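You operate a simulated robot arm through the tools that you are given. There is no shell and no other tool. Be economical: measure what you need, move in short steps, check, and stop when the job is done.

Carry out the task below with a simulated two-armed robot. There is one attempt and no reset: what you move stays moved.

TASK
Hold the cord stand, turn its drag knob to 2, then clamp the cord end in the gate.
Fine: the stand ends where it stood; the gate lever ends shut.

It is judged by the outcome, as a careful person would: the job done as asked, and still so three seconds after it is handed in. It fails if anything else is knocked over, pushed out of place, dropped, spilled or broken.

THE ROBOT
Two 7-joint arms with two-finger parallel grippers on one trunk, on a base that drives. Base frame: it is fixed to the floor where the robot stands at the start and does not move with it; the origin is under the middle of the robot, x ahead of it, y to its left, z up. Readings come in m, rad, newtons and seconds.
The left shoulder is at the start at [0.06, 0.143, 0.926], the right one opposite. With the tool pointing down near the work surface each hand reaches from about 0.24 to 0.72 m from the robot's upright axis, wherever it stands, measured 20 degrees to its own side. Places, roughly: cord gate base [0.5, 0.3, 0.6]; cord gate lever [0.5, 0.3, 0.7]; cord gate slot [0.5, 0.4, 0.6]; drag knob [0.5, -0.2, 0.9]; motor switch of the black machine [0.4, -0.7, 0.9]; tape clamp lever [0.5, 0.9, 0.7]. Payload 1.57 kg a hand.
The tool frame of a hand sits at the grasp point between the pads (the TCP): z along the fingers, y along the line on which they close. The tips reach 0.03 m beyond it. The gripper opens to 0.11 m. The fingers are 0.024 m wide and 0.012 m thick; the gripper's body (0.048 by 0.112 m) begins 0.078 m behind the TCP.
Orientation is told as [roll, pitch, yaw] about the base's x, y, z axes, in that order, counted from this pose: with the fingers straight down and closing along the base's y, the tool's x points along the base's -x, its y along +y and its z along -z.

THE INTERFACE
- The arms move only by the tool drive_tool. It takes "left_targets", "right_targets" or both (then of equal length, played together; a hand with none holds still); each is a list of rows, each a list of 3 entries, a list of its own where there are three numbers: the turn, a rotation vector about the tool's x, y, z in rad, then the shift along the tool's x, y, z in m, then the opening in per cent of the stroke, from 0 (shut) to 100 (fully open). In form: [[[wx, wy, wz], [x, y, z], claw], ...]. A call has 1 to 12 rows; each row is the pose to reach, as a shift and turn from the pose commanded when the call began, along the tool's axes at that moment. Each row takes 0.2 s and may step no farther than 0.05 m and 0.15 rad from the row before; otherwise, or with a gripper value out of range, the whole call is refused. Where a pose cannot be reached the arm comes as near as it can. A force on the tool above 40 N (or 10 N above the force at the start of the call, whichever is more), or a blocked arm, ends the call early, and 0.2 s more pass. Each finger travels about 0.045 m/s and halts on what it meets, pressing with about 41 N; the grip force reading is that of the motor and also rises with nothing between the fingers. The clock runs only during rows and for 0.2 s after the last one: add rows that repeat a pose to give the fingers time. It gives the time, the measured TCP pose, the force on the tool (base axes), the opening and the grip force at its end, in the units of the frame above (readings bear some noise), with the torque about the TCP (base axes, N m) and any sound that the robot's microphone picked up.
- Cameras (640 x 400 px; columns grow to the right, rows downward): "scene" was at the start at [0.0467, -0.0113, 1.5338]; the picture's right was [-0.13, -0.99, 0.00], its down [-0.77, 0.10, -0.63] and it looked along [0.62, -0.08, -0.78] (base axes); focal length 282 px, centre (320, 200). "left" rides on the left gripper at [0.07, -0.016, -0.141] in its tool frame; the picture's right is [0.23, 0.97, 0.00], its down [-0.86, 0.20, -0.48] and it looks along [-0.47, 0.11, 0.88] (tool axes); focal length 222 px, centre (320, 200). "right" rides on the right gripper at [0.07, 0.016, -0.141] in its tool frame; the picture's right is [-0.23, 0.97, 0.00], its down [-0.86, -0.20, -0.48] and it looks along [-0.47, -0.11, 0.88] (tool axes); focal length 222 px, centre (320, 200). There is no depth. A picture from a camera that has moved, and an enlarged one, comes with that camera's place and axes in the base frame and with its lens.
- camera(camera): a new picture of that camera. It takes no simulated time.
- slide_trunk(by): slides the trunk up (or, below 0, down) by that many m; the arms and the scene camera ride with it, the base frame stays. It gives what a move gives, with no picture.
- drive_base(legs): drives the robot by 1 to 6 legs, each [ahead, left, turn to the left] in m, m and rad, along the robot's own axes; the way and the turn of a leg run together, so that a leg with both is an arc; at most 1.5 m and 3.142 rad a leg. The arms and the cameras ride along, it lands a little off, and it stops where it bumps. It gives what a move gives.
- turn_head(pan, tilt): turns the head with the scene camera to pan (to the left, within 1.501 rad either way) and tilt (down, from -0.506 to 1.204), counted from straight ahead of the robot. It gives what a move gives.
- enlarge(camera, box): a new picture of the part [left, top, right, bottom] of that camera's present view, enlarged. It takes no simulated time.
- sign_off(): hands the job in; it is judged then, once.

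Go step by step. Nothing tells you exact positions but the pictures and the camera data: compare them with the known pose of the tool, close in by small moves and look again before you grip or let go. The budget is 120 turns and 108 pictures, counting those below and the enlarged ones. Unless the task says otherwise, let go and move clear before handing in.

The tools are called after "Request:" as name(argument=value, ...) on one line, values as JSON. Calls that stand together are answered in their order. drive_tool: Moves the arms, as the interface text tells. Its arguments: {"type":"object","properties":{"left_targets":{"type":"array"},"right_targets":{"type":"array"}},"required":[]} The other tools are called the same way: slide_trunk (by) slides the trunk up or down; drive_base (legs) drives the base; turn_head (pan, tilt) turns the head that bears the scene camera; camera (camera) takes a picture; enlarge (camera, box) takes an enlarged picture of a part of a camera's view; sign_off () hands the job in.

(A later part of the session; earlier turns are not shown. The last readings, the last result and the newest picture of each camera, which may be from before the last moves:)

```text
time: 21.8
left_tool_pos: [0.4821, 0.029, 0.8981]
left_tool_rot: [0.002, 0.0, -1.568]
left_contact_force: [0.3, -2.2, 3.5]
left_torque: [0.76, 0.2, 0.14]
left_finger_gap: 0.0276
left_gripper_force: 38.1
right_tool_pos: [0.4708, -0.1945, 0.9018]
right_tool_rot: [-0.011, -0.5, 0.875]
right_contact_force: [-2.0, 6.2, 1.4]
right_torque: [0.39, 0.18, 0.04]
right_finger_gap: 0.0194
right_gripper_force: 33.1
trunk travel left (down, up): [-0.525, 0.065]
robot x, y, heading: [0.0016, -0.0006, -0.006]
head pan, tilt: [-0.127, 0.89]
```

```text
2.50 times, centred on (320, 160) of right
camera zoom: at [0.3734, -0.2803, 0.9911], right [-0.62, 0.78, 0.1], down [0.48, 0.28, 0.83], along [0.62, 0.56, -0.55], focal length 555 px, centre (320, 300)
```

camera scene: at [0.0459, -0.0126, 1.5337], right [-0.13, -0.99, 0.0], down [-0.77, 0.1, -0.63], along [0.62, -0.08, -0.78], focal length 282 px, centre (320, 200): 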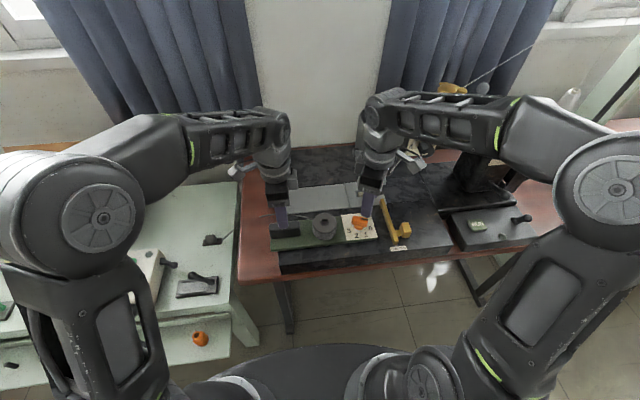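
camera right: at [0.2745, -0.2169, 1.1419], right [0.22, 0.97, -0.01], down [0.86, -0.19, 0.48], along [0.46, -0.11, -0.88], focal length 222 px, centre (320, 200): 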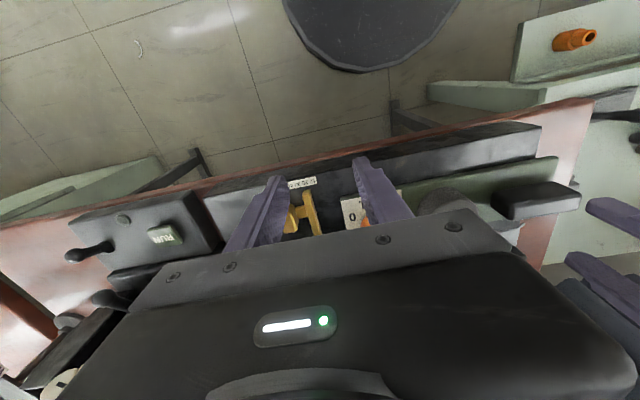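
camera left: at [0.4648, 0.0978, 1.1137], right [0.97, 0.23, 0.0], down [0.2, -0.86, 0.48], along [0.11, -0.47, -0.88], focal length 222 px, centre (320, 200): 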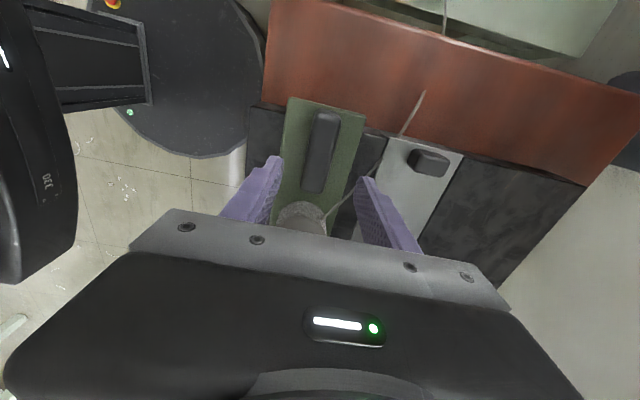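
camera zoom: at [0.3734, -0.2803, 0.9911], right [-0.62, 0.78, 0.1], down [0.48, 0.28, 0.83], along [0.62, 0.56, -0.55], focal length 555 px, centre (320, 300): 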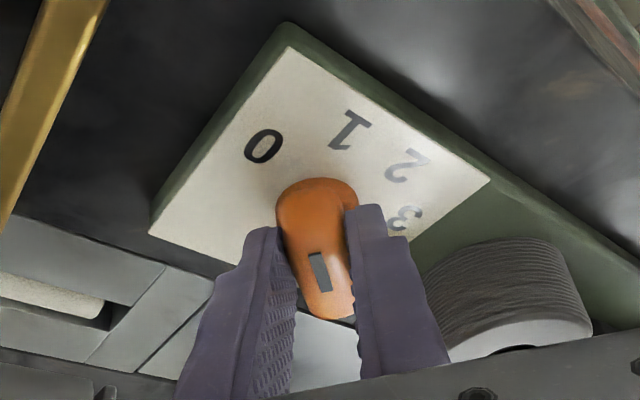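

The knob is gripped squarely, now pointing about 40° round (it turned partway from 0). I turn it clockwise about the knob axis in parts, watching forces.

Request:
drive_tool(right_targets=[[[0.067, 0, 0.123], [0, 0.0013, 0], 5], [[0.134, 0, 0.246], [-0.0001, 0.0025, 0], 5], [[0.201, 0, 0.369], [-0.0003, 0.0038, 0.0002], 5], [[0.201, 0, 0.369], [-0.0003, 0.0038, 0.0002], 5]])

Request:
enlarge(camera="right", box=[200, 80, 440, 240])

Request:
enlarge(camera="scene", box=[260, 150, 420, 260])

```text
time: 22.8
left_tool_pos: [0.4819, 0.0269, 0.8983]
left_tool_rot: [0.002, -0.005, -1.569]
left_contact_force: [5.2, -19.2, -0.5]
left_torque: [0.19, -0.09, 0.84]
left_finger_gap: 0.0279
left_gripper_force: 37.9
right_tool_pos: [0.4686, -0.1895, 0.9006]
right_tool_rot: [-0.009, -0.504, 0.458]
right_contact_force: [-7.0, 21.9, 10.5]
right_torque: [0.5, 0.5, 0.41]
right_finger_gap: 0.0194
right_gripper_force: 33.1
trunk travel left (down, up): [-0.525, 0.065]
robot x, y, heading: [0.0001, -0.0009, -0.004]
head pan, tilt: [-0.127, 0.89]
```

```text
2.50 times, centred on (320, 160) of right
camera zoom: at [0.3432, -0.2297, 0.9904], right [-0.25, 0.96, 0.1], down [0.55, 0.05, 0.83], along [0.8, 0.26, -0.54], focal length 555 px, centre (320, 300)
```

zoom: 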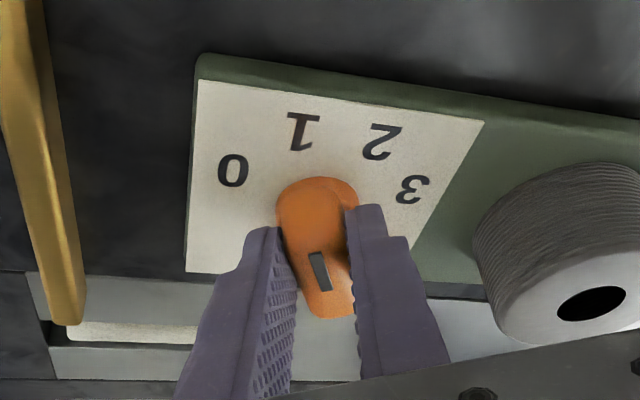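

```text
3.64 times, centred on (340, 205) of scene
camera zoom: at [0.0459, -0.0115, 1.5338], right [-0.13, -0.99, 0.0], down [-0.77, 0.1, -0.63], along [0.62, -0.08, -0.78], focal length 1026 px, centre (247, 182)
```

zoom: 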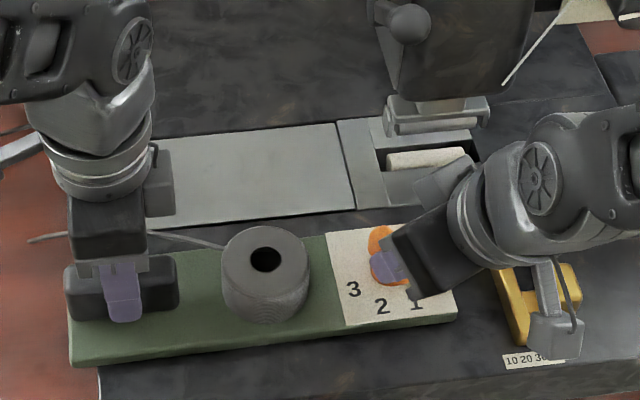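

The knob follows, now near 1, but the hand pulls the stand sideways with about 20 N; I correct for that and turn another 24°.

Request:
drive_tool(right_targets=[[[0, 0, 0], [-0.0012, 0.0042, -0.001], 5], [[0.067, 0, 0.123], [-0.0013, 0.0062, -0.001], 5], [[0.134, 0, 0.246], [-0.0017, 0.0081, -0.0008], 5], [[0.201, 0, 0.369], [-0.0023, 0.0099, -0.0004], 5], [[0.201, 0, 0.369], [-0.0023, 0.0099, -0.0004], 5]])

Request:
enlarge(camera="right", box=[200, 80, 440, 240])

```text
time: 24.0
left_tool_pos: [0.4823, 0.0286, 0.8978]
left_tool_rot: [0.001, 0.0, -1.567]
left_contact_force: [3.0, -13.4, 6.0]
left_torque: [-0.06, -0.09, 0.43]
left_finger_gap: 0.0278
left_gripper_force: 37.9
right_tool_pos: [0.4661, -0.1806, 0.9032]
right_tool_rot: [-0.008, -0.508, 0.033]
right_contact_force: [-2.1, 12.6, 0.2]
right_torque: [0.17, 0.47, 0.28]
right_finger_gap: 0.0196
right_gripper_force: 33.8
trunk travel left (down, up): [-0.525, 0.065]
robot x, y, heading: [-0.0022, -0.0007, -0.005]
head pan, tilt: [-0.127, 0.89]
```

```text
2.50 times, centred on (320, 160) of right
camera zoom: at [0.3345, -0.1675, 0.9913], right [0.17, 0.98, 0.11], down [0.52, -0.18, 0.84], along [0.84, -0.09, -0.54], focal length 555 px, centre (320, 300)
```

zoom: 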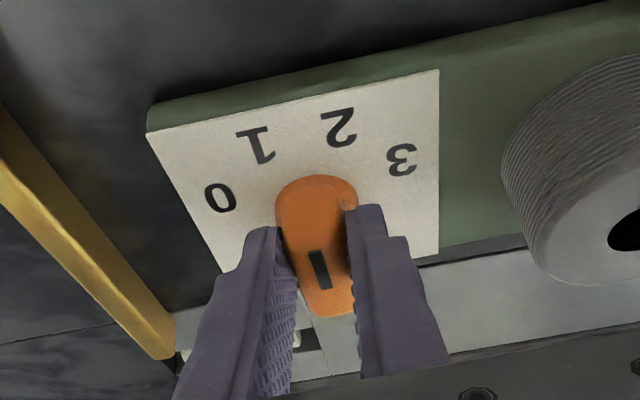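

The knob now points straight toward the robot, between 1 and 2. I make the last 24° to 2.

Request:
drive_tool(right_targets=[[[0, 0, 0], [0, 0.0025, 0], 5], [[0.069, 0, 0.124], [0, 0.0045, 0], 5], [[0.138, 0, 0.248], [-0.0002, 0.0064, 0], 5], [[0.207, 0, 0.372], [-0.0007, 0.0083, 0.0004], 5], [[0.207, 0, 0.372], [-0.0007, 0.0083, 0.0004], 5]])

Request:
enlarge(camera="right", box=[200, 80, 440, 240])

Request:
enlarge(camera="scene", box=[260, 150, 420, 260])

```text
time: 25.2
left_tool_pos: [0.4826, 0.0278, 0.8971]
left_tool_rot: [0.001, 0.0, -1.568]
left_contact_force: [1.1, -9.6, 9.7]
left_torque: [-0.69, 0.19, 0.17]
left_finger_gap: 0.0275
left_gripper_force: 37.8
right_tool_pos: [0.4673, -0.1733, 0.9014]
right_tool_rot: [-0.007, -0.51, -0.394]
right_contact_force: [-1.8, 11.3, -0.2]
right_torque: [0.34, 0.28, 0.17]
right_finger_gap: 0.0193
right_gripper_force: 32.7
trunk travel left (down, up): [-0.525, 0.065]
robot x, y, heading: [-0.0008, 0.0005, 0.0]
head pan, tilt: [-0.127, 0.89]
```

```text
2.50 times, centred on (320, 160) of right
camera zoom: at [0.3525, -0.1067, 0.9913], right [0.56, 0.82, 0.11], down [0.4, -0.38, 0.84], along [0.73, -0.43, -0.54], focal length 555 px, centre (320, 300)
```

zoom: 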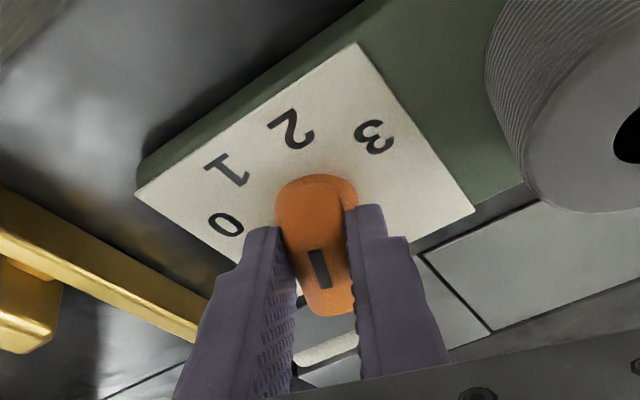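

```text
3.64 times, centred on (340, 205) of scene
camera zoom: at [0.0461, -0.0118, 1.5338], right [-0.13, -0.99, 0.0], down [-0.77, 0.1, -0.63], along [0.62, -0.08, -0.78], focal length 1026 px, centre (247, 182)
```

zoom: 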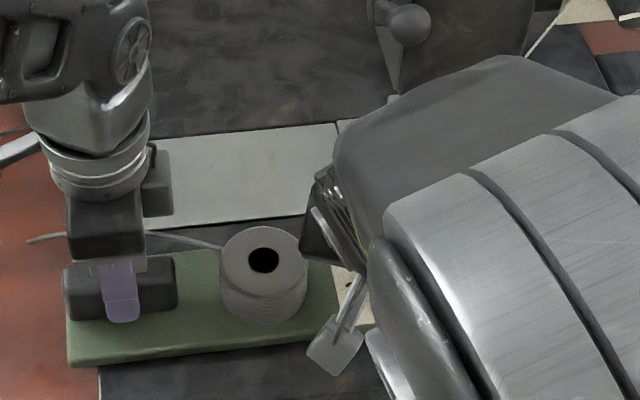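

The knob should now be at 2. I ease the load, open, back away along the fingers and look.

Request:
drive_tool(right_targets=[[[0, 0, 0], [0, 0.002, 0], 5], [[0, 0, 0], [0, 0.002, 0], 25], [[0, 0, 0], [0, 0.002, 0], 40], [[0, 0, 0], [0, 0.002, 0], 48], [[0, 0, 0], [0, 0.002, -0.02], 48], [[0, 0, 0], [0, 0.002, -0.05], 48], [[0, 0, 0], [0, 0.002, -0.09], 48], [[0, 0, 0], [0, 0.002, -0.13], 48], [[0, 0, 0], [0, -0.02, -0.16], 48], [[0, 0, 0], [0, -0.06, -0.18], 48]])

Request:
enlarge(camera="scene", box=[260, 150, 420, 260])

Request:
camera(camera="right")

```text
time: 27.4
left_tool_pos: [0.4817, 0.029, 0.8963]
left_tool_rot: [0.0, 0.001, -1.568]
left_contact_force: [-0.4, 3.6, 8.6]
left_torque: [0.44, -0.21, 0.06]
left_finger_gap: 0.0279
left_gripper_force: 37.9
right_tool_pos: [0.3599, -0.1926, 1.0538]
right_tool_rot: [0.022, -0.483, -0.405]
right_contact_force: [0.8, -0.1, 0.1]
right_torque: [0.02, -0.02, 0.02]
right_finger_gap: 0.0528
right_gripper_force: 0.0
trunk travel left (down, up): [-0.525, 0.065]
robot x, y, heading: [-0.0015, 0.0038, 0.001]
head pan, tilt: [-0.127, 0.89]
```

```text
3.64 times, centred on (340, 205) of scene
camera zoom: at [0.0459, -0.0129, 1.5338], right [-0.13, -0.99, 0.0], down [-0.77, 0.1, -0.63], along [0.62, -0.08, -0.78], focal length 1026 px, centre (247, 182)
```

zoom: 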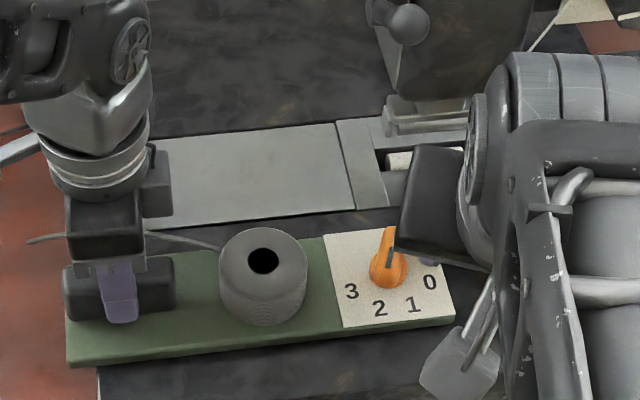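

```text
64 pictures are left
camera right: at [0.2468, -0.1296, 1.1461], right [0.56, 0.82, 0.13], down [0.41, -0.4, 0.82], along [0.72, -0.41, -0.56], focal length 222 px, centre (320, 200)
```

right: 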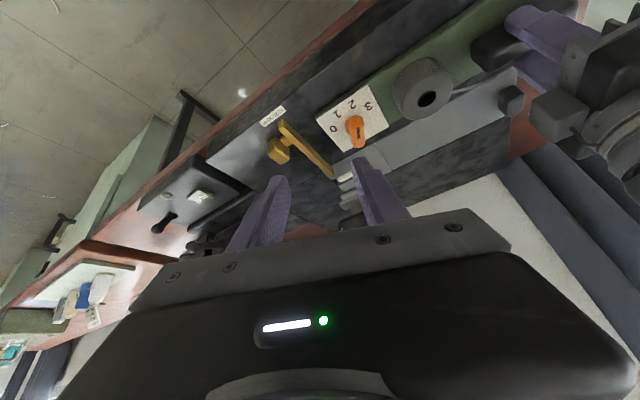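

Request:
drive_tool(right_targets=[[[0, 0.12, 0], [0, -0.03, 0], 48], [[0, 0.24, 0], [0, -0.06, 0], 48], [[0, 0.36, 0], [0, -0.09, 0], 48], [[0, 0.48, 0], [0, -0.12, 0], 48]])

Request:
enlarge(camera="scene", box=[320, 190, 400, 250])

Request:
enlarge(camera="scene", box=[250, 150, 420, 260])

```text
time: 28.4
left_tool_pos: [0.4823, 0.0269, 0.8966]
left_tool_rot: [0.001, -0.001, -1.567]
left_contact_force: [1.6, -2.3, 4.1]
left_torque: [0.55, 0.33, 0.06]
left_finger_gap: 0.0278
left_gripper_force: 37.6
right_tool_pos: [0.3163, -0.3061, 1.061]
right_tool_rot: [-0.007, -0.027, -0.397]
right_contact_force: [-0.2, -0.4, -0.2]
right_torque: [0.0, -0.02, -0.01]
right_finger_gap: 0.0529
right_gripper_force: 0.0
trunk travel left (down, up): [-0.525, 0.065]
robot x, y, heading: [0.0011, -0.0002, -0.005]
head pan, tilt: [-0.127, 0.89]
```

```text
6.67 times, centred on (360, 220) of scene
camera zoom: at [0.0461, -0.0125, 1.5338], right [-0.13, -0.99, 0.0], down [-0.77, 0.1, -0.63], along [0.62, -0.08, -0.78], focal length 1881 px, centre (53, 67)
```

zoom: 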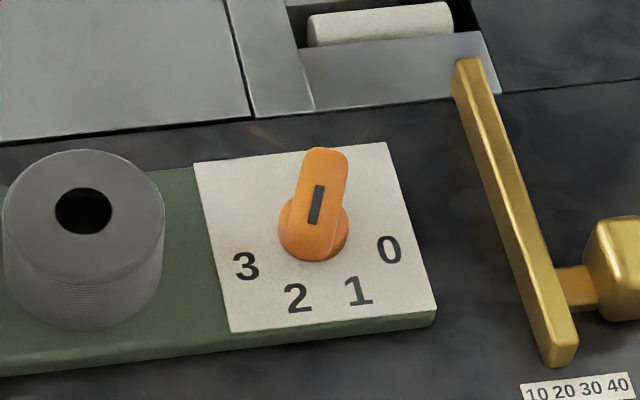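

```text
3.64 times, centred on (335, 205) of scene
camera zoom: at [0.0461, -0.0125, 1.5338], right [-0.13, -0.99, 0.0], down [-0.77, 0.1, -0.63], along [0.62, -0.08, -0.78], focal length 1026 px, centre (266, 182)
```

zoom: 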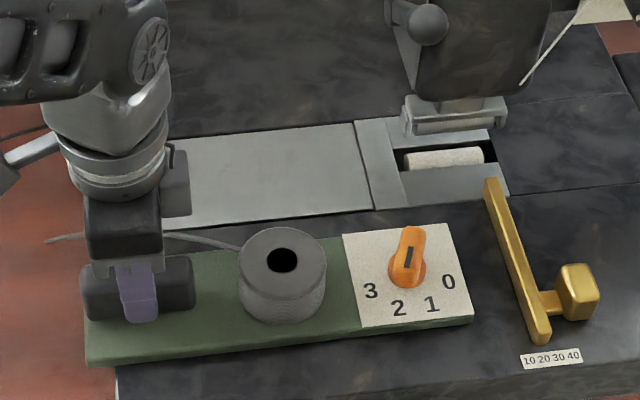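

The pointer reads 2 (mark at 111.5°, digit at about 112°). I compare the stand's place with the first picture, using the same picture box.

Request:
enlarge(camera="scene", box=[260, 180, 420, 280])

```text
4.00 times, centred on (340, 230) of scene
camera zoom: at [0.0461, -0.0125, 1.5338], right [-0.13, -0.99, 0.0], down [-0.77, 0.1, -0.63], along [0.62, -0.08, -0.78], focal length 1128 px, centre (240, 80)
```

zoom: 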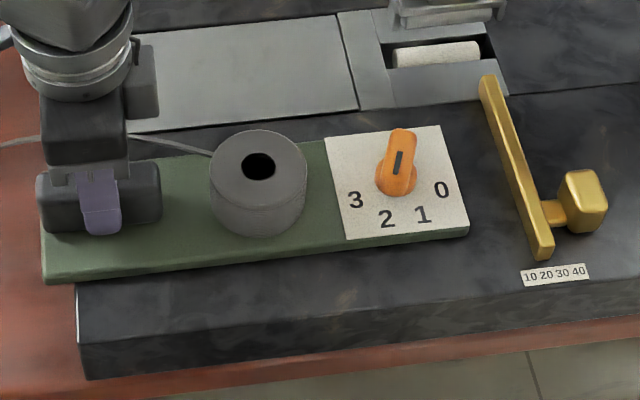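

The stand is within 2–3 mm of where it stood; I nudge it back by that, release it and lift the left hand clear.

Request:
drive_tool(left_targets=[[[0, 0, 0.004], [-0.001, -0.001, 0], 5], [[0, 0, 0.007], [-0.0015, -0.002, 0], 5], [[0, 0, 0.007], [-0.0015, -0.002, 0], 25], [[0, 0, 0.007], [-0.0015, -0.002, 0], 38], [[0, 0, 0.007], [-0.0015, -0.002, 0], 40], [[0, 0, 0.007], [-0.0015, -0.002, -0.02], 40], [[0, 0, 0.007], [-0.0015, -0.002, -0.06], 40], [[0, 0, 0.007], [-0.0015, -0.002, -0.1], 40], [[0, 0, 0.007], [0.03, -0.002, -0.13], 40], [[0, 0, 0.007], [0.075, -0.002, -0.13], 50], [[0, 0, 0.007], [0.12, -0.002, -0.13], 60]])

Request:
enlarge(camera="scene", box=[260, 180, 420, 280])

Request:
enlarge(camera="scene", box=[150, 210, 300, 320])

Request:
camera(camera="left")

```text
time: 30.8
left_tool_pos: [0.4802, 0.1514, 1.0281]
left_tool_rot: [0.002, 0.0, -1.574]
left_contact_force: [0.6, 0.1, -0.2]
left_torque: [0.0, 0.02, 0.01]
left_finger_gap: 0.0662
left_gripper_force: 0.1
right_tool_pos: [0.3172, -0.3053, 1.061]
right_tool_rot: [-0.007, -0.026, -0.397]
right_contact_force: [-0.9, 0.3, -0.1]
right_torque: [-0.02, 0.02, -0.01]
right_finger_gap: 0.0529
right_gripper_force: 0.0
trunk travel left (down, up): [-0.525, 0.065]
robot x, y, heading: [-0.0028, -0.0012, -0.007]
head pan, tilt: [-0.127, 0.89]
```

```text
4.00 times, centred on (340, 230) of scene
camera zoom: at [0.0461, -0.0111, 1.5338], right [-0.13, -0.99, 0.0], down [-0.77, 0.1, -0.63], along [0.62, -0.08, -0.78], focal length 1128 px, centre (240, 80)
```

zoom: 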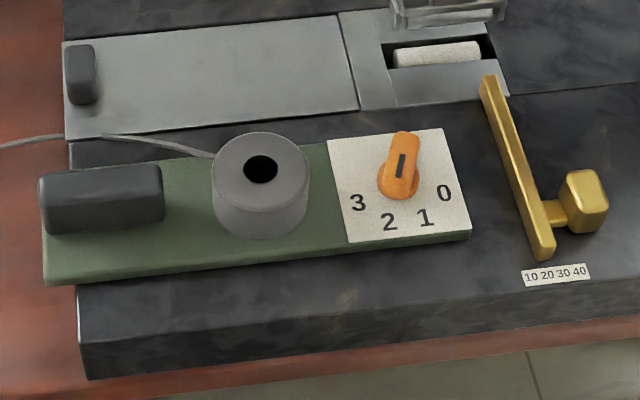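

```text
3.64 times, centred on (225, 265) of scene
camera zoom: at [0.0461, -0.0111, 1.5338], right [-0.13, -0.99, 0.0], down [-0.77, 0.1, -0.63], along [0.62, -0.08, -0.78], focal length 1026 px, centre (666, -36)
```

zoom: 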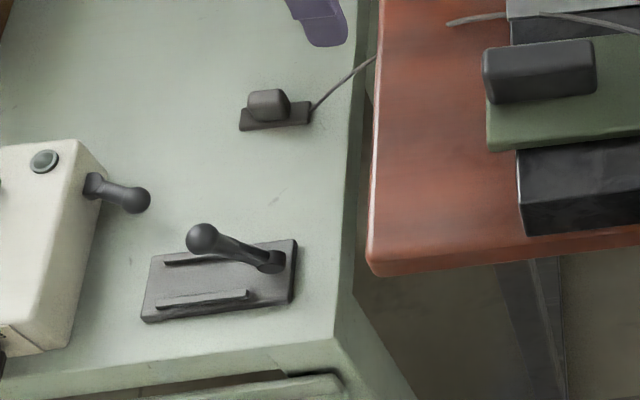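

```text
58 pictures are left
camera left: at [0.464, 0.2218, 1.169], right [0.97, 0.22, 0.0], down [0.2, -0.86, 0.48], along [0.11, -0.47, -0.88], focal length 222 px, centre (320, 200)
```

left: 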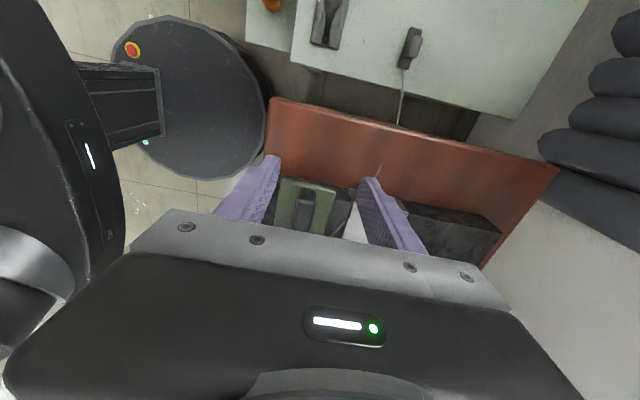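

The knob is at 2 and the stand is back in place. Now I bring the left hand over the bench to look at the cord end and the gate.

Request:
drive_tool(left_targets=[[[0, 0, -0.14], [0.02, 0, 0], 60], [[0, 0, -0.28], [0.04, -0.01, 0], 60], [[0, 0, -0.42], [0.06, -0.02, 0], 60], [[0, 0, -0.56], [0.08, -0.03, 0], 60], [[0, 0, -0.7], [0.1, -0.04, 0], 60], [[0, 0, -0.84], [0.12, -0.05, 0], 60], [[0, 0, -0.98], [0.14, -0.06, 0], 60], [[0, 0, -1.12], [0.15, -0.07, 0.01], 60], [[0, 0, -1.26], [0.16, -0.08, 0.02], 60], [[0, 0, -1.4], [0.17, -0.09, 0.03], 60], [[0, 0, -1.54], [0.18, -0.1, 0.04], 60], [[0, 0, -1.57], [0.18, -0.1, 0.05], 60]])

Request:
camera(camera="left")

Request:
enlarge(camera="left", box=[200, 40, 440, 240])

```text
time: 33.4
left_tool_pos: [0.3805, 0.3288, 0.977]
left_tool_rot: [0.001, 0.0, -0.003]
left_contact_force: [0.8, 0.3, 0.5]
left_torque: [-0.03, -0.01, 0.03]
left_finger_gap: 0.066
left_gripper_force: 0.1
right_tool_pos: [0.3166, -0.3053, 1.0594]
right_tool_rot: [-0.008, -0.031, -0.396]
right_contact_force: [0.2, -1.1, 1.1]
right_torque: [0.0, -0.02, 0.01]
right_finger_gap: 0.0527
right_gripper_force: 0.0
trunk travel left (down, up): [-0.525, 0.065]
robot x, y, heading: [0.0022, -0.0001, -0.002]
head pan, tilt: [-0.127, 0.89]
```

```text
57 pictures are left
camera left: at [0.3113, 0.3133, 1.1181], right [-0.22, 0.97, 0.0], down [0.86, 0.2, 0.48], along [0.47, 0.11, -0.88], focal length 222 px, centre (320, 200)
```

left: 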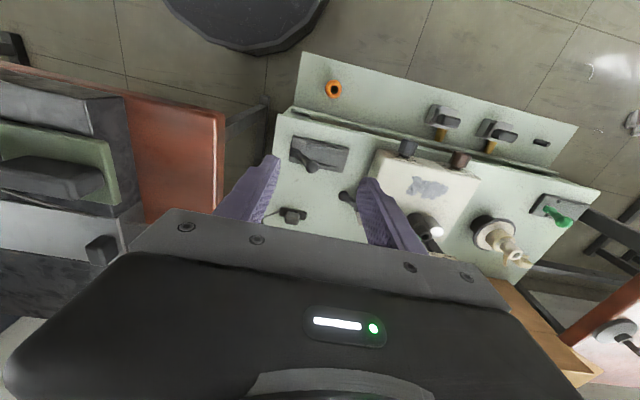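

```text
2.00 times, centred on (320, 140) of left
camera zoom: at [0.3113, 0.3133, 1.1181], right [-0.22, 0.97, 0.0], down [0.86, 0.2, 0.48], along [0.47, 0.11, -0.88], focal length 444 px, centre (320, 320)
```

zoom: 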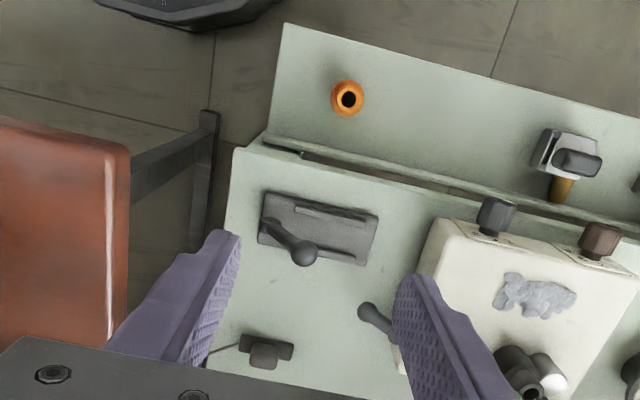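

Request:
enlarge(camera="scene", box=[180, 262, 240, 302])

Request:
enlarge(camera="left", box=[275, 125, 355, 185])

Request:
enlarge(camera="scene", box=[190, 222, 250, 262])

Request:
enlarge(camera="left", box=[500, 170, 600, 240])

```text
10.00 times, centred on (210, 282) of scene
camera zoom: at [0.0467, -0.0119, 1.5338], right [-0.13, -0.99, 0.0], down [-0.77, 0.1, -0.63], along [0.62, -0.08, -0.78], focal length 2821 px, centre (1420, -620)
```

zoom: 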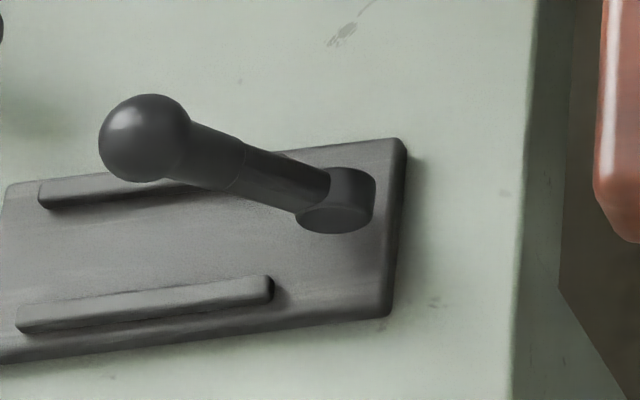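

```text
6.67 times, centred on (315, 155) of left
camera zoom: at [0.3113, 0.3133, 1.1181], right [-0.22, 0.97, 0.0], down [0.86, 0.2, 0.48], along [0.47, 0.11, -0.88], focal length 1481 px, centre (353, 500)
```

zoom: 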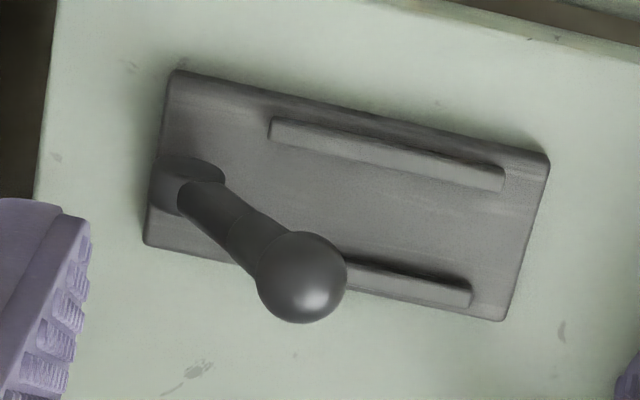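

```text
10.00 times, centred on (220, 242) of scene
camera zoom: at [0.0467, -0.0119, 1.5338], right [-0.13, -0.99, 0.0], down [-0.77, 0.1, -0.63], along [0.62, -0.08, -0.78], focal length 2821 px, centre (1320, -220)
```

zoom: 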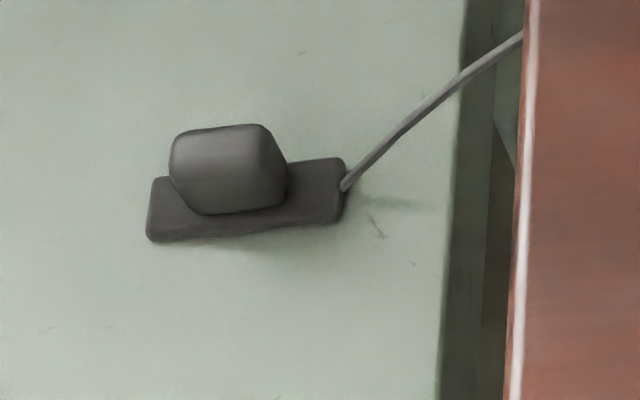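

```text
5.71 times, centred on (550, 205) of left
camera zoom: at [0.3113, 0.3133, 1.1181], right [-0.22, 0.97, 0.0], down [0.86, 0.2, 0.48], along [0.47, 0.11, -0.88], focal length 1269 px, centre (-994, 171)
```

zoom: 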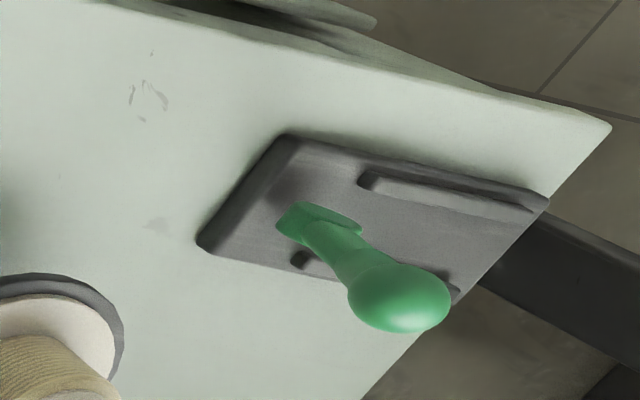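

The gate is a base plate with two ridges (slot centre about [0.46, 0.355]) and a lever hinged at [0.46, 0.294], raised about 63° toward +y: shut means pressed down. The cord end is a tag with a grip block at about [0.624, 0.313]. I bring the left hand above it, turned 90°.

Request:
drive_tool(left_targets=[[[0, 0, 0.14], [-0.02, 0, 0], 60], [[0, 0, 0.28], [-0.04, 0, 0], 60], [[0, 0, 0.42], [-0.06, 0, 0.01], 60], [[0, 0, 0.56], [-0.08, 0, 0.02], 60], [[0, 0, 0.7], [-0.1, 0, 0.03], 60], [[0, 0, 0.84], [-0.12, 0, 0.04], 60], [[0, 0, 0.98], [-0.14, 0, 0.05], 55], [[0, 0, 1.12], [-0.16, 0, 0.06], 55], [[0, 0, 1.26], [-0.18, 0, 0.08], 55], [[0, 0, 1.4], [-0.2, 0, 0.1], 55], [[0, 0, 1.54], [-0.22, 0, 0.12], 55], [[0, 0, 1.57], [-0.24, 0, 0.12], 55]])

Request:
camera(camera="left")

Request:
camera(camera="scene")

```text
time: 36.0
left_tool_pos: [0.62, 0.3273, 0.8581]
left_tool_rot: [0.0, -0.001, -1.575]
left_contact_force: [-0.1, 0.0, 0.1]
left_torque: [0.0, 0.03, -0.01]
left_finger_gap: 0.0607
left_gripper_force: 0.1
right_tool_pos: [0.3171, -0.3058, 1.0608]
right_tool_rot: [-0.007, -0.03, -0.397]
right_contact_force: [1.3, 0.5, 0.4]
right_torque: [0.04, 0.0, -0.02]
right_finger_gap: 0.0528
right_gripper_force: 0.0
trunk travel left (down, up): [-0.525, 0.065]
robot x, y, heading: [-0.0045, -0.0006, -0.004]
head pan, tilt: [-0.127, 0.89]
```

```text
51 pictures are left
camera left: at [0.6039, 0.3973, 0.9995], right [0.98, 0.22, 0.0], down [0.19, -0.86, 0.48], along [0.11, -0.47, -0.88], focal length 222 px, centre (320, 200)
```

left: 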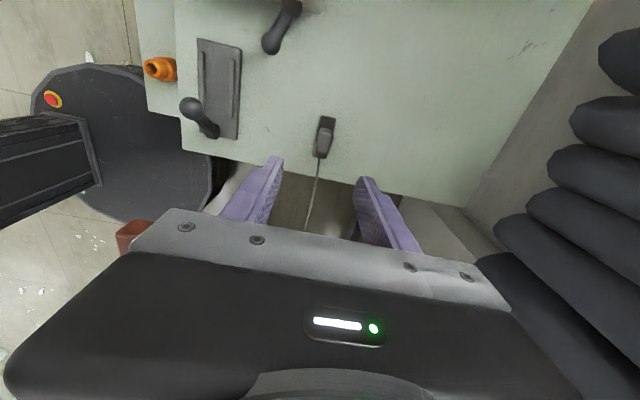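

```text
50 pictures are left
camera scene: at [0.0467, -0.012, 1.5338], right [-0.13, -0.99, 0.0], down [-0.77, 0.1, -0.63], along [0.62, -0.08, -0.78], focal length 282 px, centre (320, 200)
```

scene: 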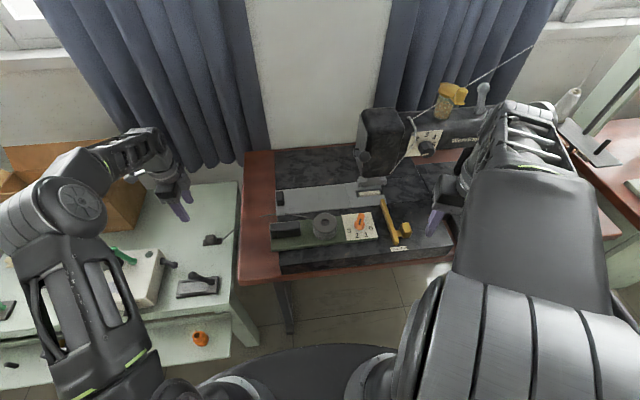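

Request:
enlarge(camera="left", box=[170, 20, 350, 170])

```text
2.67 times, centred on (260, 95) of left
camera zoom: at [0.6039, 0.3973, 0.9995], right [0.98, 0.22, 0.0], down [0.19, -0.86, 0.48], along [0.11, -0.47, -0.88], focal length 592 px, centre (480, 480)
```

zoom: 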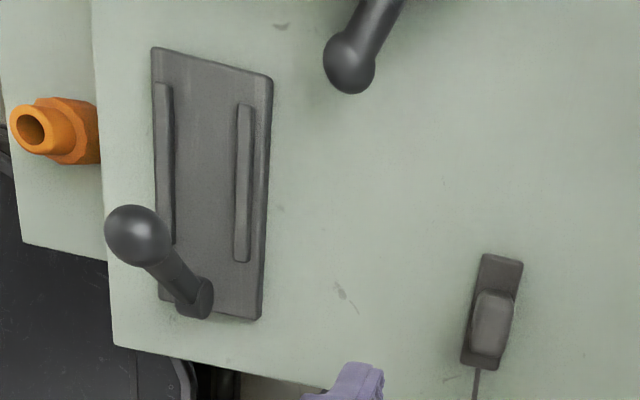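

Request:
drive_tool(left_targets=[[[0, -0.1125, 0], [0.0015, 0.0025, 0.025], 50], [[0, -0.225, 0], [0.003, 0.005, 0.05], 48], [[0, -0.3375, 0], [0.0045, 0.0075, 0.075], 46], [[0, -0.45, 0], [0.006, 0.01, 0.098], 46], [[0, -0.45, 0], [0.006, 0.01, 0.12], 46], [[0, -0.45, 0], [0.006, 0.01, 0.12], 46]])

Request:
camera(camera="left")

Request:
enlarge(camera="scene", box=[130, 180, 260, 280])

```text
time: 37.4
left_tool_pos: [0.6291, 0.3338, 0.7379]
left_tool_rot: [0.002, -0.451, -1.574]
left_contact_force: [-0.3, -0.2, -0.3]
left_torque: [-0.01, 0.02, 0.04]
left_finger_gap: 0.0505
left_gripper_force: 0.0
right_tool_pos: [0.3177, -0.304, 1.0603]
right_tool_rot: [-0.006, -0.029, -0.397]
right_contact_force: [0.2, 0.6, 0.1]
right_torque: [0.04, 0.01, 0.02]
right_finger_gap: 0.0526
right_gripper_force: 0.0
trunk travel left (down, up): [-0.525, 0.065]
robot x, y, heading: [0.0, -0.0037, -0.005]
head pan, tilt: [-0.127, 0.89]
```

```text
48 pictures are left
camera left: at [0.6147, 0.4589, 0.8348], right [0.97, 0.2, -0.1], down [0.2, -0.56, 0.8], along [0.11, -0.8, -0.59], focal length 222 px, centre (320, 200)
```

left: 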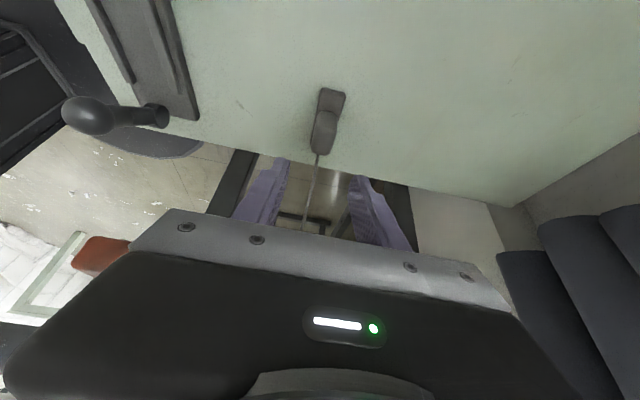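

```text
4.00 times, centred on (195, 230) of scene
camera zoom: at [0.0463, -0.0119, 1.5338], right [-0.13, -0.99, 0.0], down [-0.77, 0.1, -0.63], along [0.62, -0.08, -0.78], focal length 1128 px, centre (820, 80)
```

zoom: 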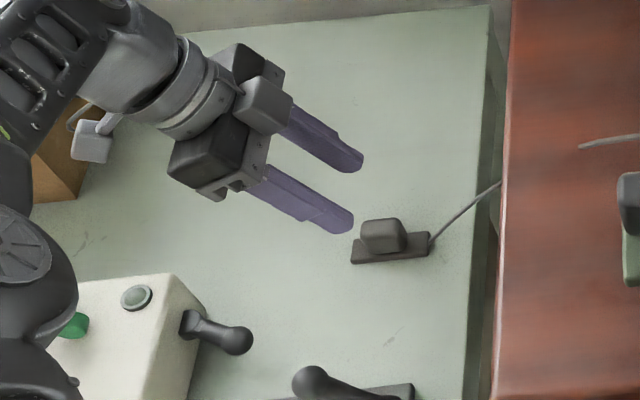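

The block is centred under the fingers in x. I go down around it and check.

Request:
drive_tool(left_targets=[[[0, 0, 0], [0.007, 0, 0.023], 46], [[0, 0, 0], [0.014, 0, 0.045], 46], [[0, 0, 0], [0.0206, 0, 0.0678], 46], [[0, 0, 0], [0.0206, 0, 0.0678], 46]])

Request:
enlarge(camera="left", box=[220, 80, 440, 240])

Request:
enlarge(camera="scene", box=[150, 200, 250, 270])

```text
time: 38.4
left_tool_pos: [0.6304, 0.3222, 0.6667]
left_tool_rot: [0.003, -0.452, -1.576]
left_contact_force: [-0.7, -0.6, 0.2]
left_torque: [-0.01, -0.02, 0.01]
left_finger_gap: 0.0507
left_gripper_force: 0.1
right_tool_pos: [0.3178, -0.3062, 1.0604]
right_tool_rot: [-0.006, -0.03, -0.396]
right_contact_force: [-0.2, 0.4, 0.1]
right_torque: [0.01, 0.01, 0.02]
right_finger_gap: 0.0532
right_gripper_force: 0.1
trunk travel left (down, up): [-0.525, 0.065]
robot x, y, heading: [0.0011, -0.0013, -0.003]
head pan, tilt: [-0.127, 0.89]
```

```text
2.50 times, centred on (330, 160) of left
camera zoom: at [0.6153, 0.4468, 0.7638], right [0.97, 0.2, -0.1], down [0.2, -0.56, 0.8], along [0.11, -0.8, -0.59], focal length 555 px, centre (295, 300)
```

zoom: 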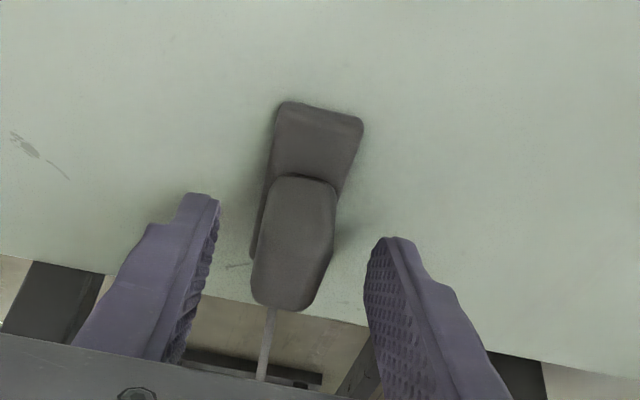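

```text
5.71 times, centred on (200, 235) of scene
camera zoom: at [0.0463, -0.0119, 1.5338], right [-0.13, -0.99, 0.0], down [-0.77, 0.1, -0.63], along [0.62, -0.08, -0.78], focal length 1612 px, centre (1006, 0)
```

zoom: 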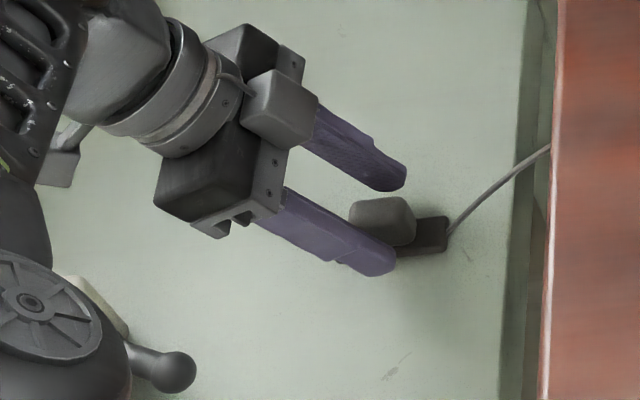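

Request:
drive_tool(left_targets=[[[0, 0, 0], [0, 0, 0], 36], [[0, 0, 0], [0, 0, 0], 28], [[0, 0, 0], [0, 0, 0], 20], [[0, 0, 0], [0, 0, 0], 12], [[0, 0, 0], [0, 0, 0], 5], [[0, 0, 0], [0, 0, 0], 5], [[0, 0, 0], [0, 0, 0], 5]])

Request:
enlarge(camera="left", box=[220, 80, 440, 240])

```text
time: 40.0
left_tool_pos: [0.6318, 0.3216, 0.6674]
left_tool_rot: [0.002, -0.45, -1.572]
left_contact_force: [-0.1, 1.0, 0.2]
left_torque: [0.02, 0.0, -0.02]
left_finger_gap: 0.0206
left_gripper_force: 34.4
right_tool_pos: [0.3173, -0.3046, 1.0608]
right_tool_rot: [-0.006, -0.03, -0.395]
right_contact_force: [-0.2, 0.0, 0.4]
right_torque: [-0.01, 0.0, 0.03]
right_finger_gap: 0.0529
right_gripper_force: 0.1
trunk travel left (down, up): [-0.525, 0.065]
robot x, y, heading: [-0.0015, 0.0, -0.004]
head pan, tilt: [-0.127, 0.89]
```

```text
2.50 times, centred on (330, 160) of left
camera zoom: at [0.6154, 0.4467, 0.764], right [0.97, 0.2, -0.1], down [0.2, -0.56, 0.8], along [0.11, -0.8, -0.59], focal length 555 px, centre (295, 300)
```

zoom: 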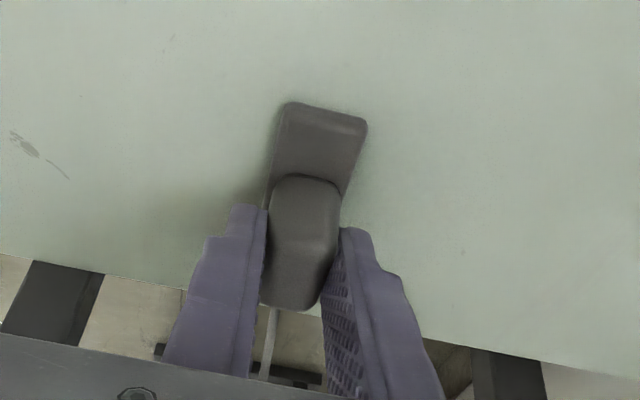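

The tag is gripped. I lift it 3 cm and carry it toward the gate at low height, stopping short for a look.

Request:
drive_tool(left_targets=[[[0, 0, 0], [-0.0065, 0, -0.0135], 5], [[0, 0, 0], [-0.013, 0, -0.027], 5], [[0, 0, 0], [-0.013, -0.03, -0.027], 5], [[0, 0, 0], [-0.013, -0.06, -0.027], 5], [[0, 0, 0], [-0.013, -0.09, -0.027], 5], [[0, 0, 0], [-0.0004, -0.11, -0.033], 5], [[0, 0, 0], [0.0118, -0.12, -0.039], 5], [[0, 0, 0], [0.0118, -0.12, -0.039], 5]])

Request:
enlarge(camera="left", box=[180, 60, 440, 240])

Request:
enlarge(camera="scene", box=[150, 210, 310, 310])

```text
time: 41.8
left_tool_pos: [0.5116, 0.3498, 0.6975]
left_tool_rot: [0.001, -0.449, -1.576]
left_contact_force: [-0.5, 0.3, -0.5]
left_torque: [-0.04, 0.0, 0.0]
left_finger_gap: 0.0208
left_gripper_force: 34.1
right_tool_pos: [0.3176, -0.3051, 1.0605]
right_tool_rot: [-0.007, -0.03, -0.397]
right_contact_force: [0.3, -0.2, 0.1]
right_torque: [0.0, 0.01, 0.01]
right_finger_gap: 0.0529
right_gripper_force: 0.0
trunk travel left (down, up): [-0.525, 0.065]
robot x, y, heading: [0.0011, 0.0038, -0.002]
head pan, tilt: [-0.127, 0.89]
```

```text
2.22 times, centred on (310, 150) of left
camera zoom: at [0.4949, 0.4758, 0.7942], right [0.97, 0.2, -0.1], down [0.2, -0.56, 0.8], along [0.11, -0.8, -0.59], focal length 494 px, centre (342, 311)
```

zoom: 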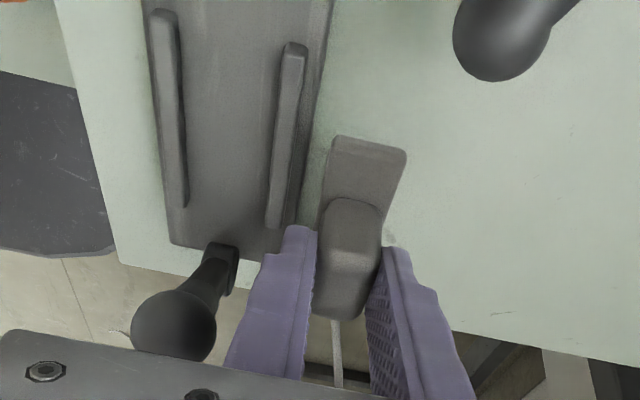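

```text
4.00 times, centred on (230, 260) of scene
camera zoom: at [0.0465, -0.0119, 1.5338], right [-0.13, -0.99, 0.0], down [-0.77, 0.1, -0.63], along [0.62, -0.08, -0.78], focal length 1128 px, centre (680, -40)
```

zoom: 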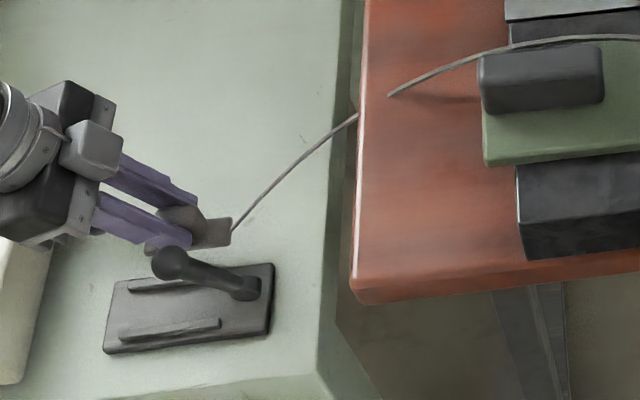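

Clear of the lever so far, no force on the cord. I move over the slot at this height.

Request:
drive_tool(left_targets=[[[0, 0, 0], [0.0095, -0.012, -0.0046], 5], [[0, 0, 0], [0.0095, -0.03, -0.0046], 5], [[0, 0, 0], [0.0095, -0.0495, -0.0046], 5], [[0, 0, 0], [0.0095, -0.0495, -0.0046], 5]])

Request:
enlarge(camera="left", box=[200, 60, 440, 240])

Request:
enlarge(camera="scene", box=[160, 240, 260, 310])

```text
time: 42.8
left_tool_pos: [0.4619, 0.3609, 0.696]
left_tool_rot: [0.002, -0.45, -1.576]
left_contact_force: [-0.4, 0.5, 0.8]
left_torque: [0.04, -0.01, 0.0]
left_finger_gap: 0.021
left_gripper_force: 34.3
right_tool_pos: [0.3176, -0.3053, 1.0596]
right_tool_rot: [-0.007, -0.03, -0.395]
right_contact_force: [-0.5, 0.4, 0.6]
right_torque: [0.0, 0.0, -0.03]
right_finger_gap: 0.0526
right_gripper_force: 0.2
trunk travel left (down, up): [-0.525, 0.065]
robot x, y, heading: [-0.0006, 0.0008, -0.006]
head pan, tilt: [-0.127, 0.89]
```

```text
2.22 times, centred on (320, 150) of left
camera zoom: at [0.4457, 0.4862, 0.7932], right [0.97, 0.2, -0.1], down [0.2, -0.56, 0.8], along [0.11, -0.8, -0.59], focal length 494 px, centre (320, 311)
```

zoom: 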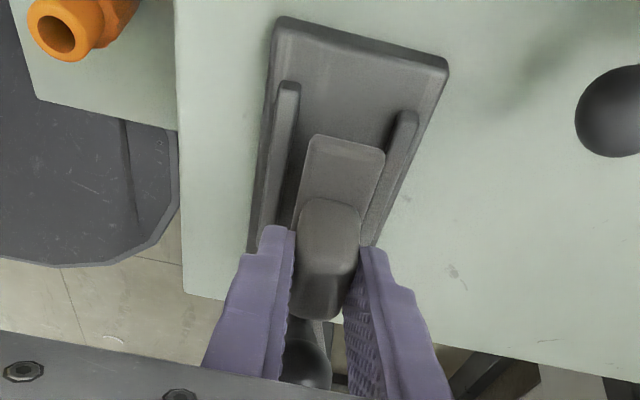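

```text
5.71 times, centred on (210, 275) of scene
camera zoom: at [0.0465, -0.0118, 1.5338], right [-0.13, -0.99, 0.0], down [-0.77, 0.1, -0.63], along [0.62, -0.08, -0.78], focal length 1612 px, centre (949, -229)
```

zoom: 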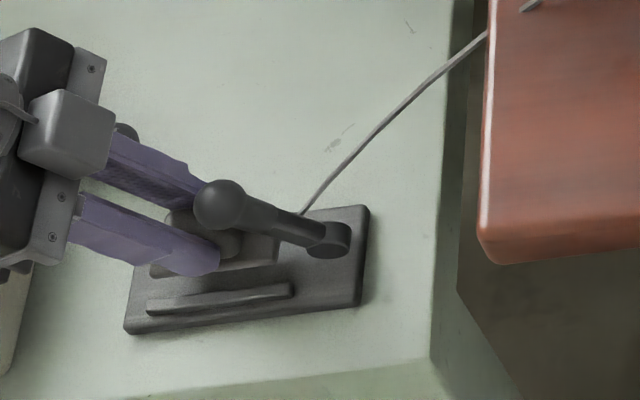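

The tag is over the slot, between the ridges and under the lever. I lower it gently, watching the force.

Request:
drive_tool(left_targets=[[[0, 0, 0], [0.0026, 0, 0.0054], 5], [[0, 0, 0], [0.0052, 0, 0.0108], 5], [[0, 0, 0], [0.0065, 0, 0.0135], 5], [[0, 0, 0], [0.0065, 0, 0.0135], 5]])

Request:
enlarge(camera="left", box=[200, 60, 440, 240])

```text
time: 43.8
left_tool_pos: [0.4611, 0.3614, 0.6827]
left_tool_rot: [-0.001, -0.449, -1.576]
left_contact_force: [-0.1, 0.2, -0.3]
left_torque: [0.0, -0.04, -0.03]
left_finger_gap: 0.0207
left_gripper_force: 33.5
right_tool_pos: [0.317, -0.3041, 1.0603]
right_tool_rot: [-0.006, -0.029, -0.397]
right_contact_force: [0.2, 0.1, 0.1]
right_torque: [0.0, -0.01, 0.01]
right_finger_gap: 0.0526
right_gripper_force: 0.0
trunk travel left (down, up): [-0.525, 0.065]
robot x, y, heading: [-0.0004, -0.0025, 0.004]
head pan, tilt: [-0.127, 0.89]
```

```text
2.22 times, centred on (320, 150) of left
camera zoom: at [0.4453, 0.4862, 0.7786], right [0.97, 0.2, -0.1], down [0.2, -0.56, 0.8], along [0.11, -0.8, -0.59], focal length 494 px, centre (320, 311)
```

zoom: 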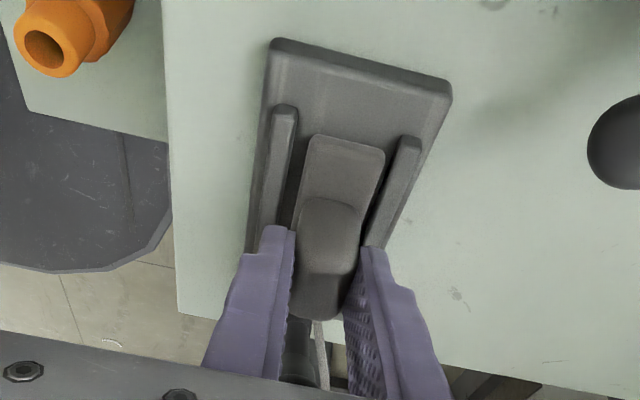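

Request:
drive_tool(left_targets=[[[0, 0, 0], [0.0009, 0, 0.0018], 5], [[0, 0, 0], [0.0017, 0, 0.0036], 5], [[0, 0, 0], [0.0024, 0, 0.005], 5], [[0, 0, 0], [0.0024, 0, 0.005], 5]])

Request:
enlarge(camera="scene", box=[170, 255, 240, 305])

```text
time: 44.8
left_tool_pos: [0.4625, 0.3624, 0.6791]
left_tool_rot: [0.005, -0.449, -1.576]
left_contact_force: [-2.4, 2.4, 25.6]
left_torque: [-0.16, 0.18, -0.02]
left_finger_gap: 0.0209
left_gripper_force: 34.1
right_tool_pos: [0.3159, -0.3057, 1.0602]
right_tool_rot: [-0.006, -0.031, -0.398]
right_contact_force: [-0.5, -0.1, -0.1]
right_torque: [0.01, -0.02, 0.01]
right_finger_gap: 0.0529
right_gripper_force: 0.1
trunk travel left (down, up): [-0.525, 0.065]
robot x, y, heading: [0.0002, -0.0019, -0.0]
head pan, tilt: [-0.127, 0.89]
```

```text
8.00 times, centred on (205, 280) of scene
camera zoom: at [0.0442, -0.013, 1.5341], right [-0.13, -0.99, 0.0], down [-0.77, 0.1, -0.63], along [0.63, -0.08, -0.78], focal length 2257 px, centre (1240, -440)
```

zoom: 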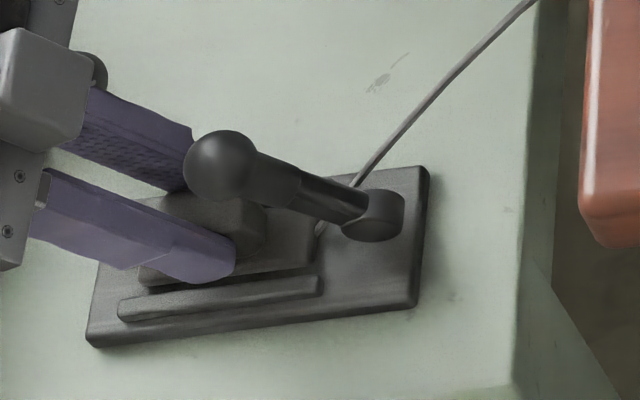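

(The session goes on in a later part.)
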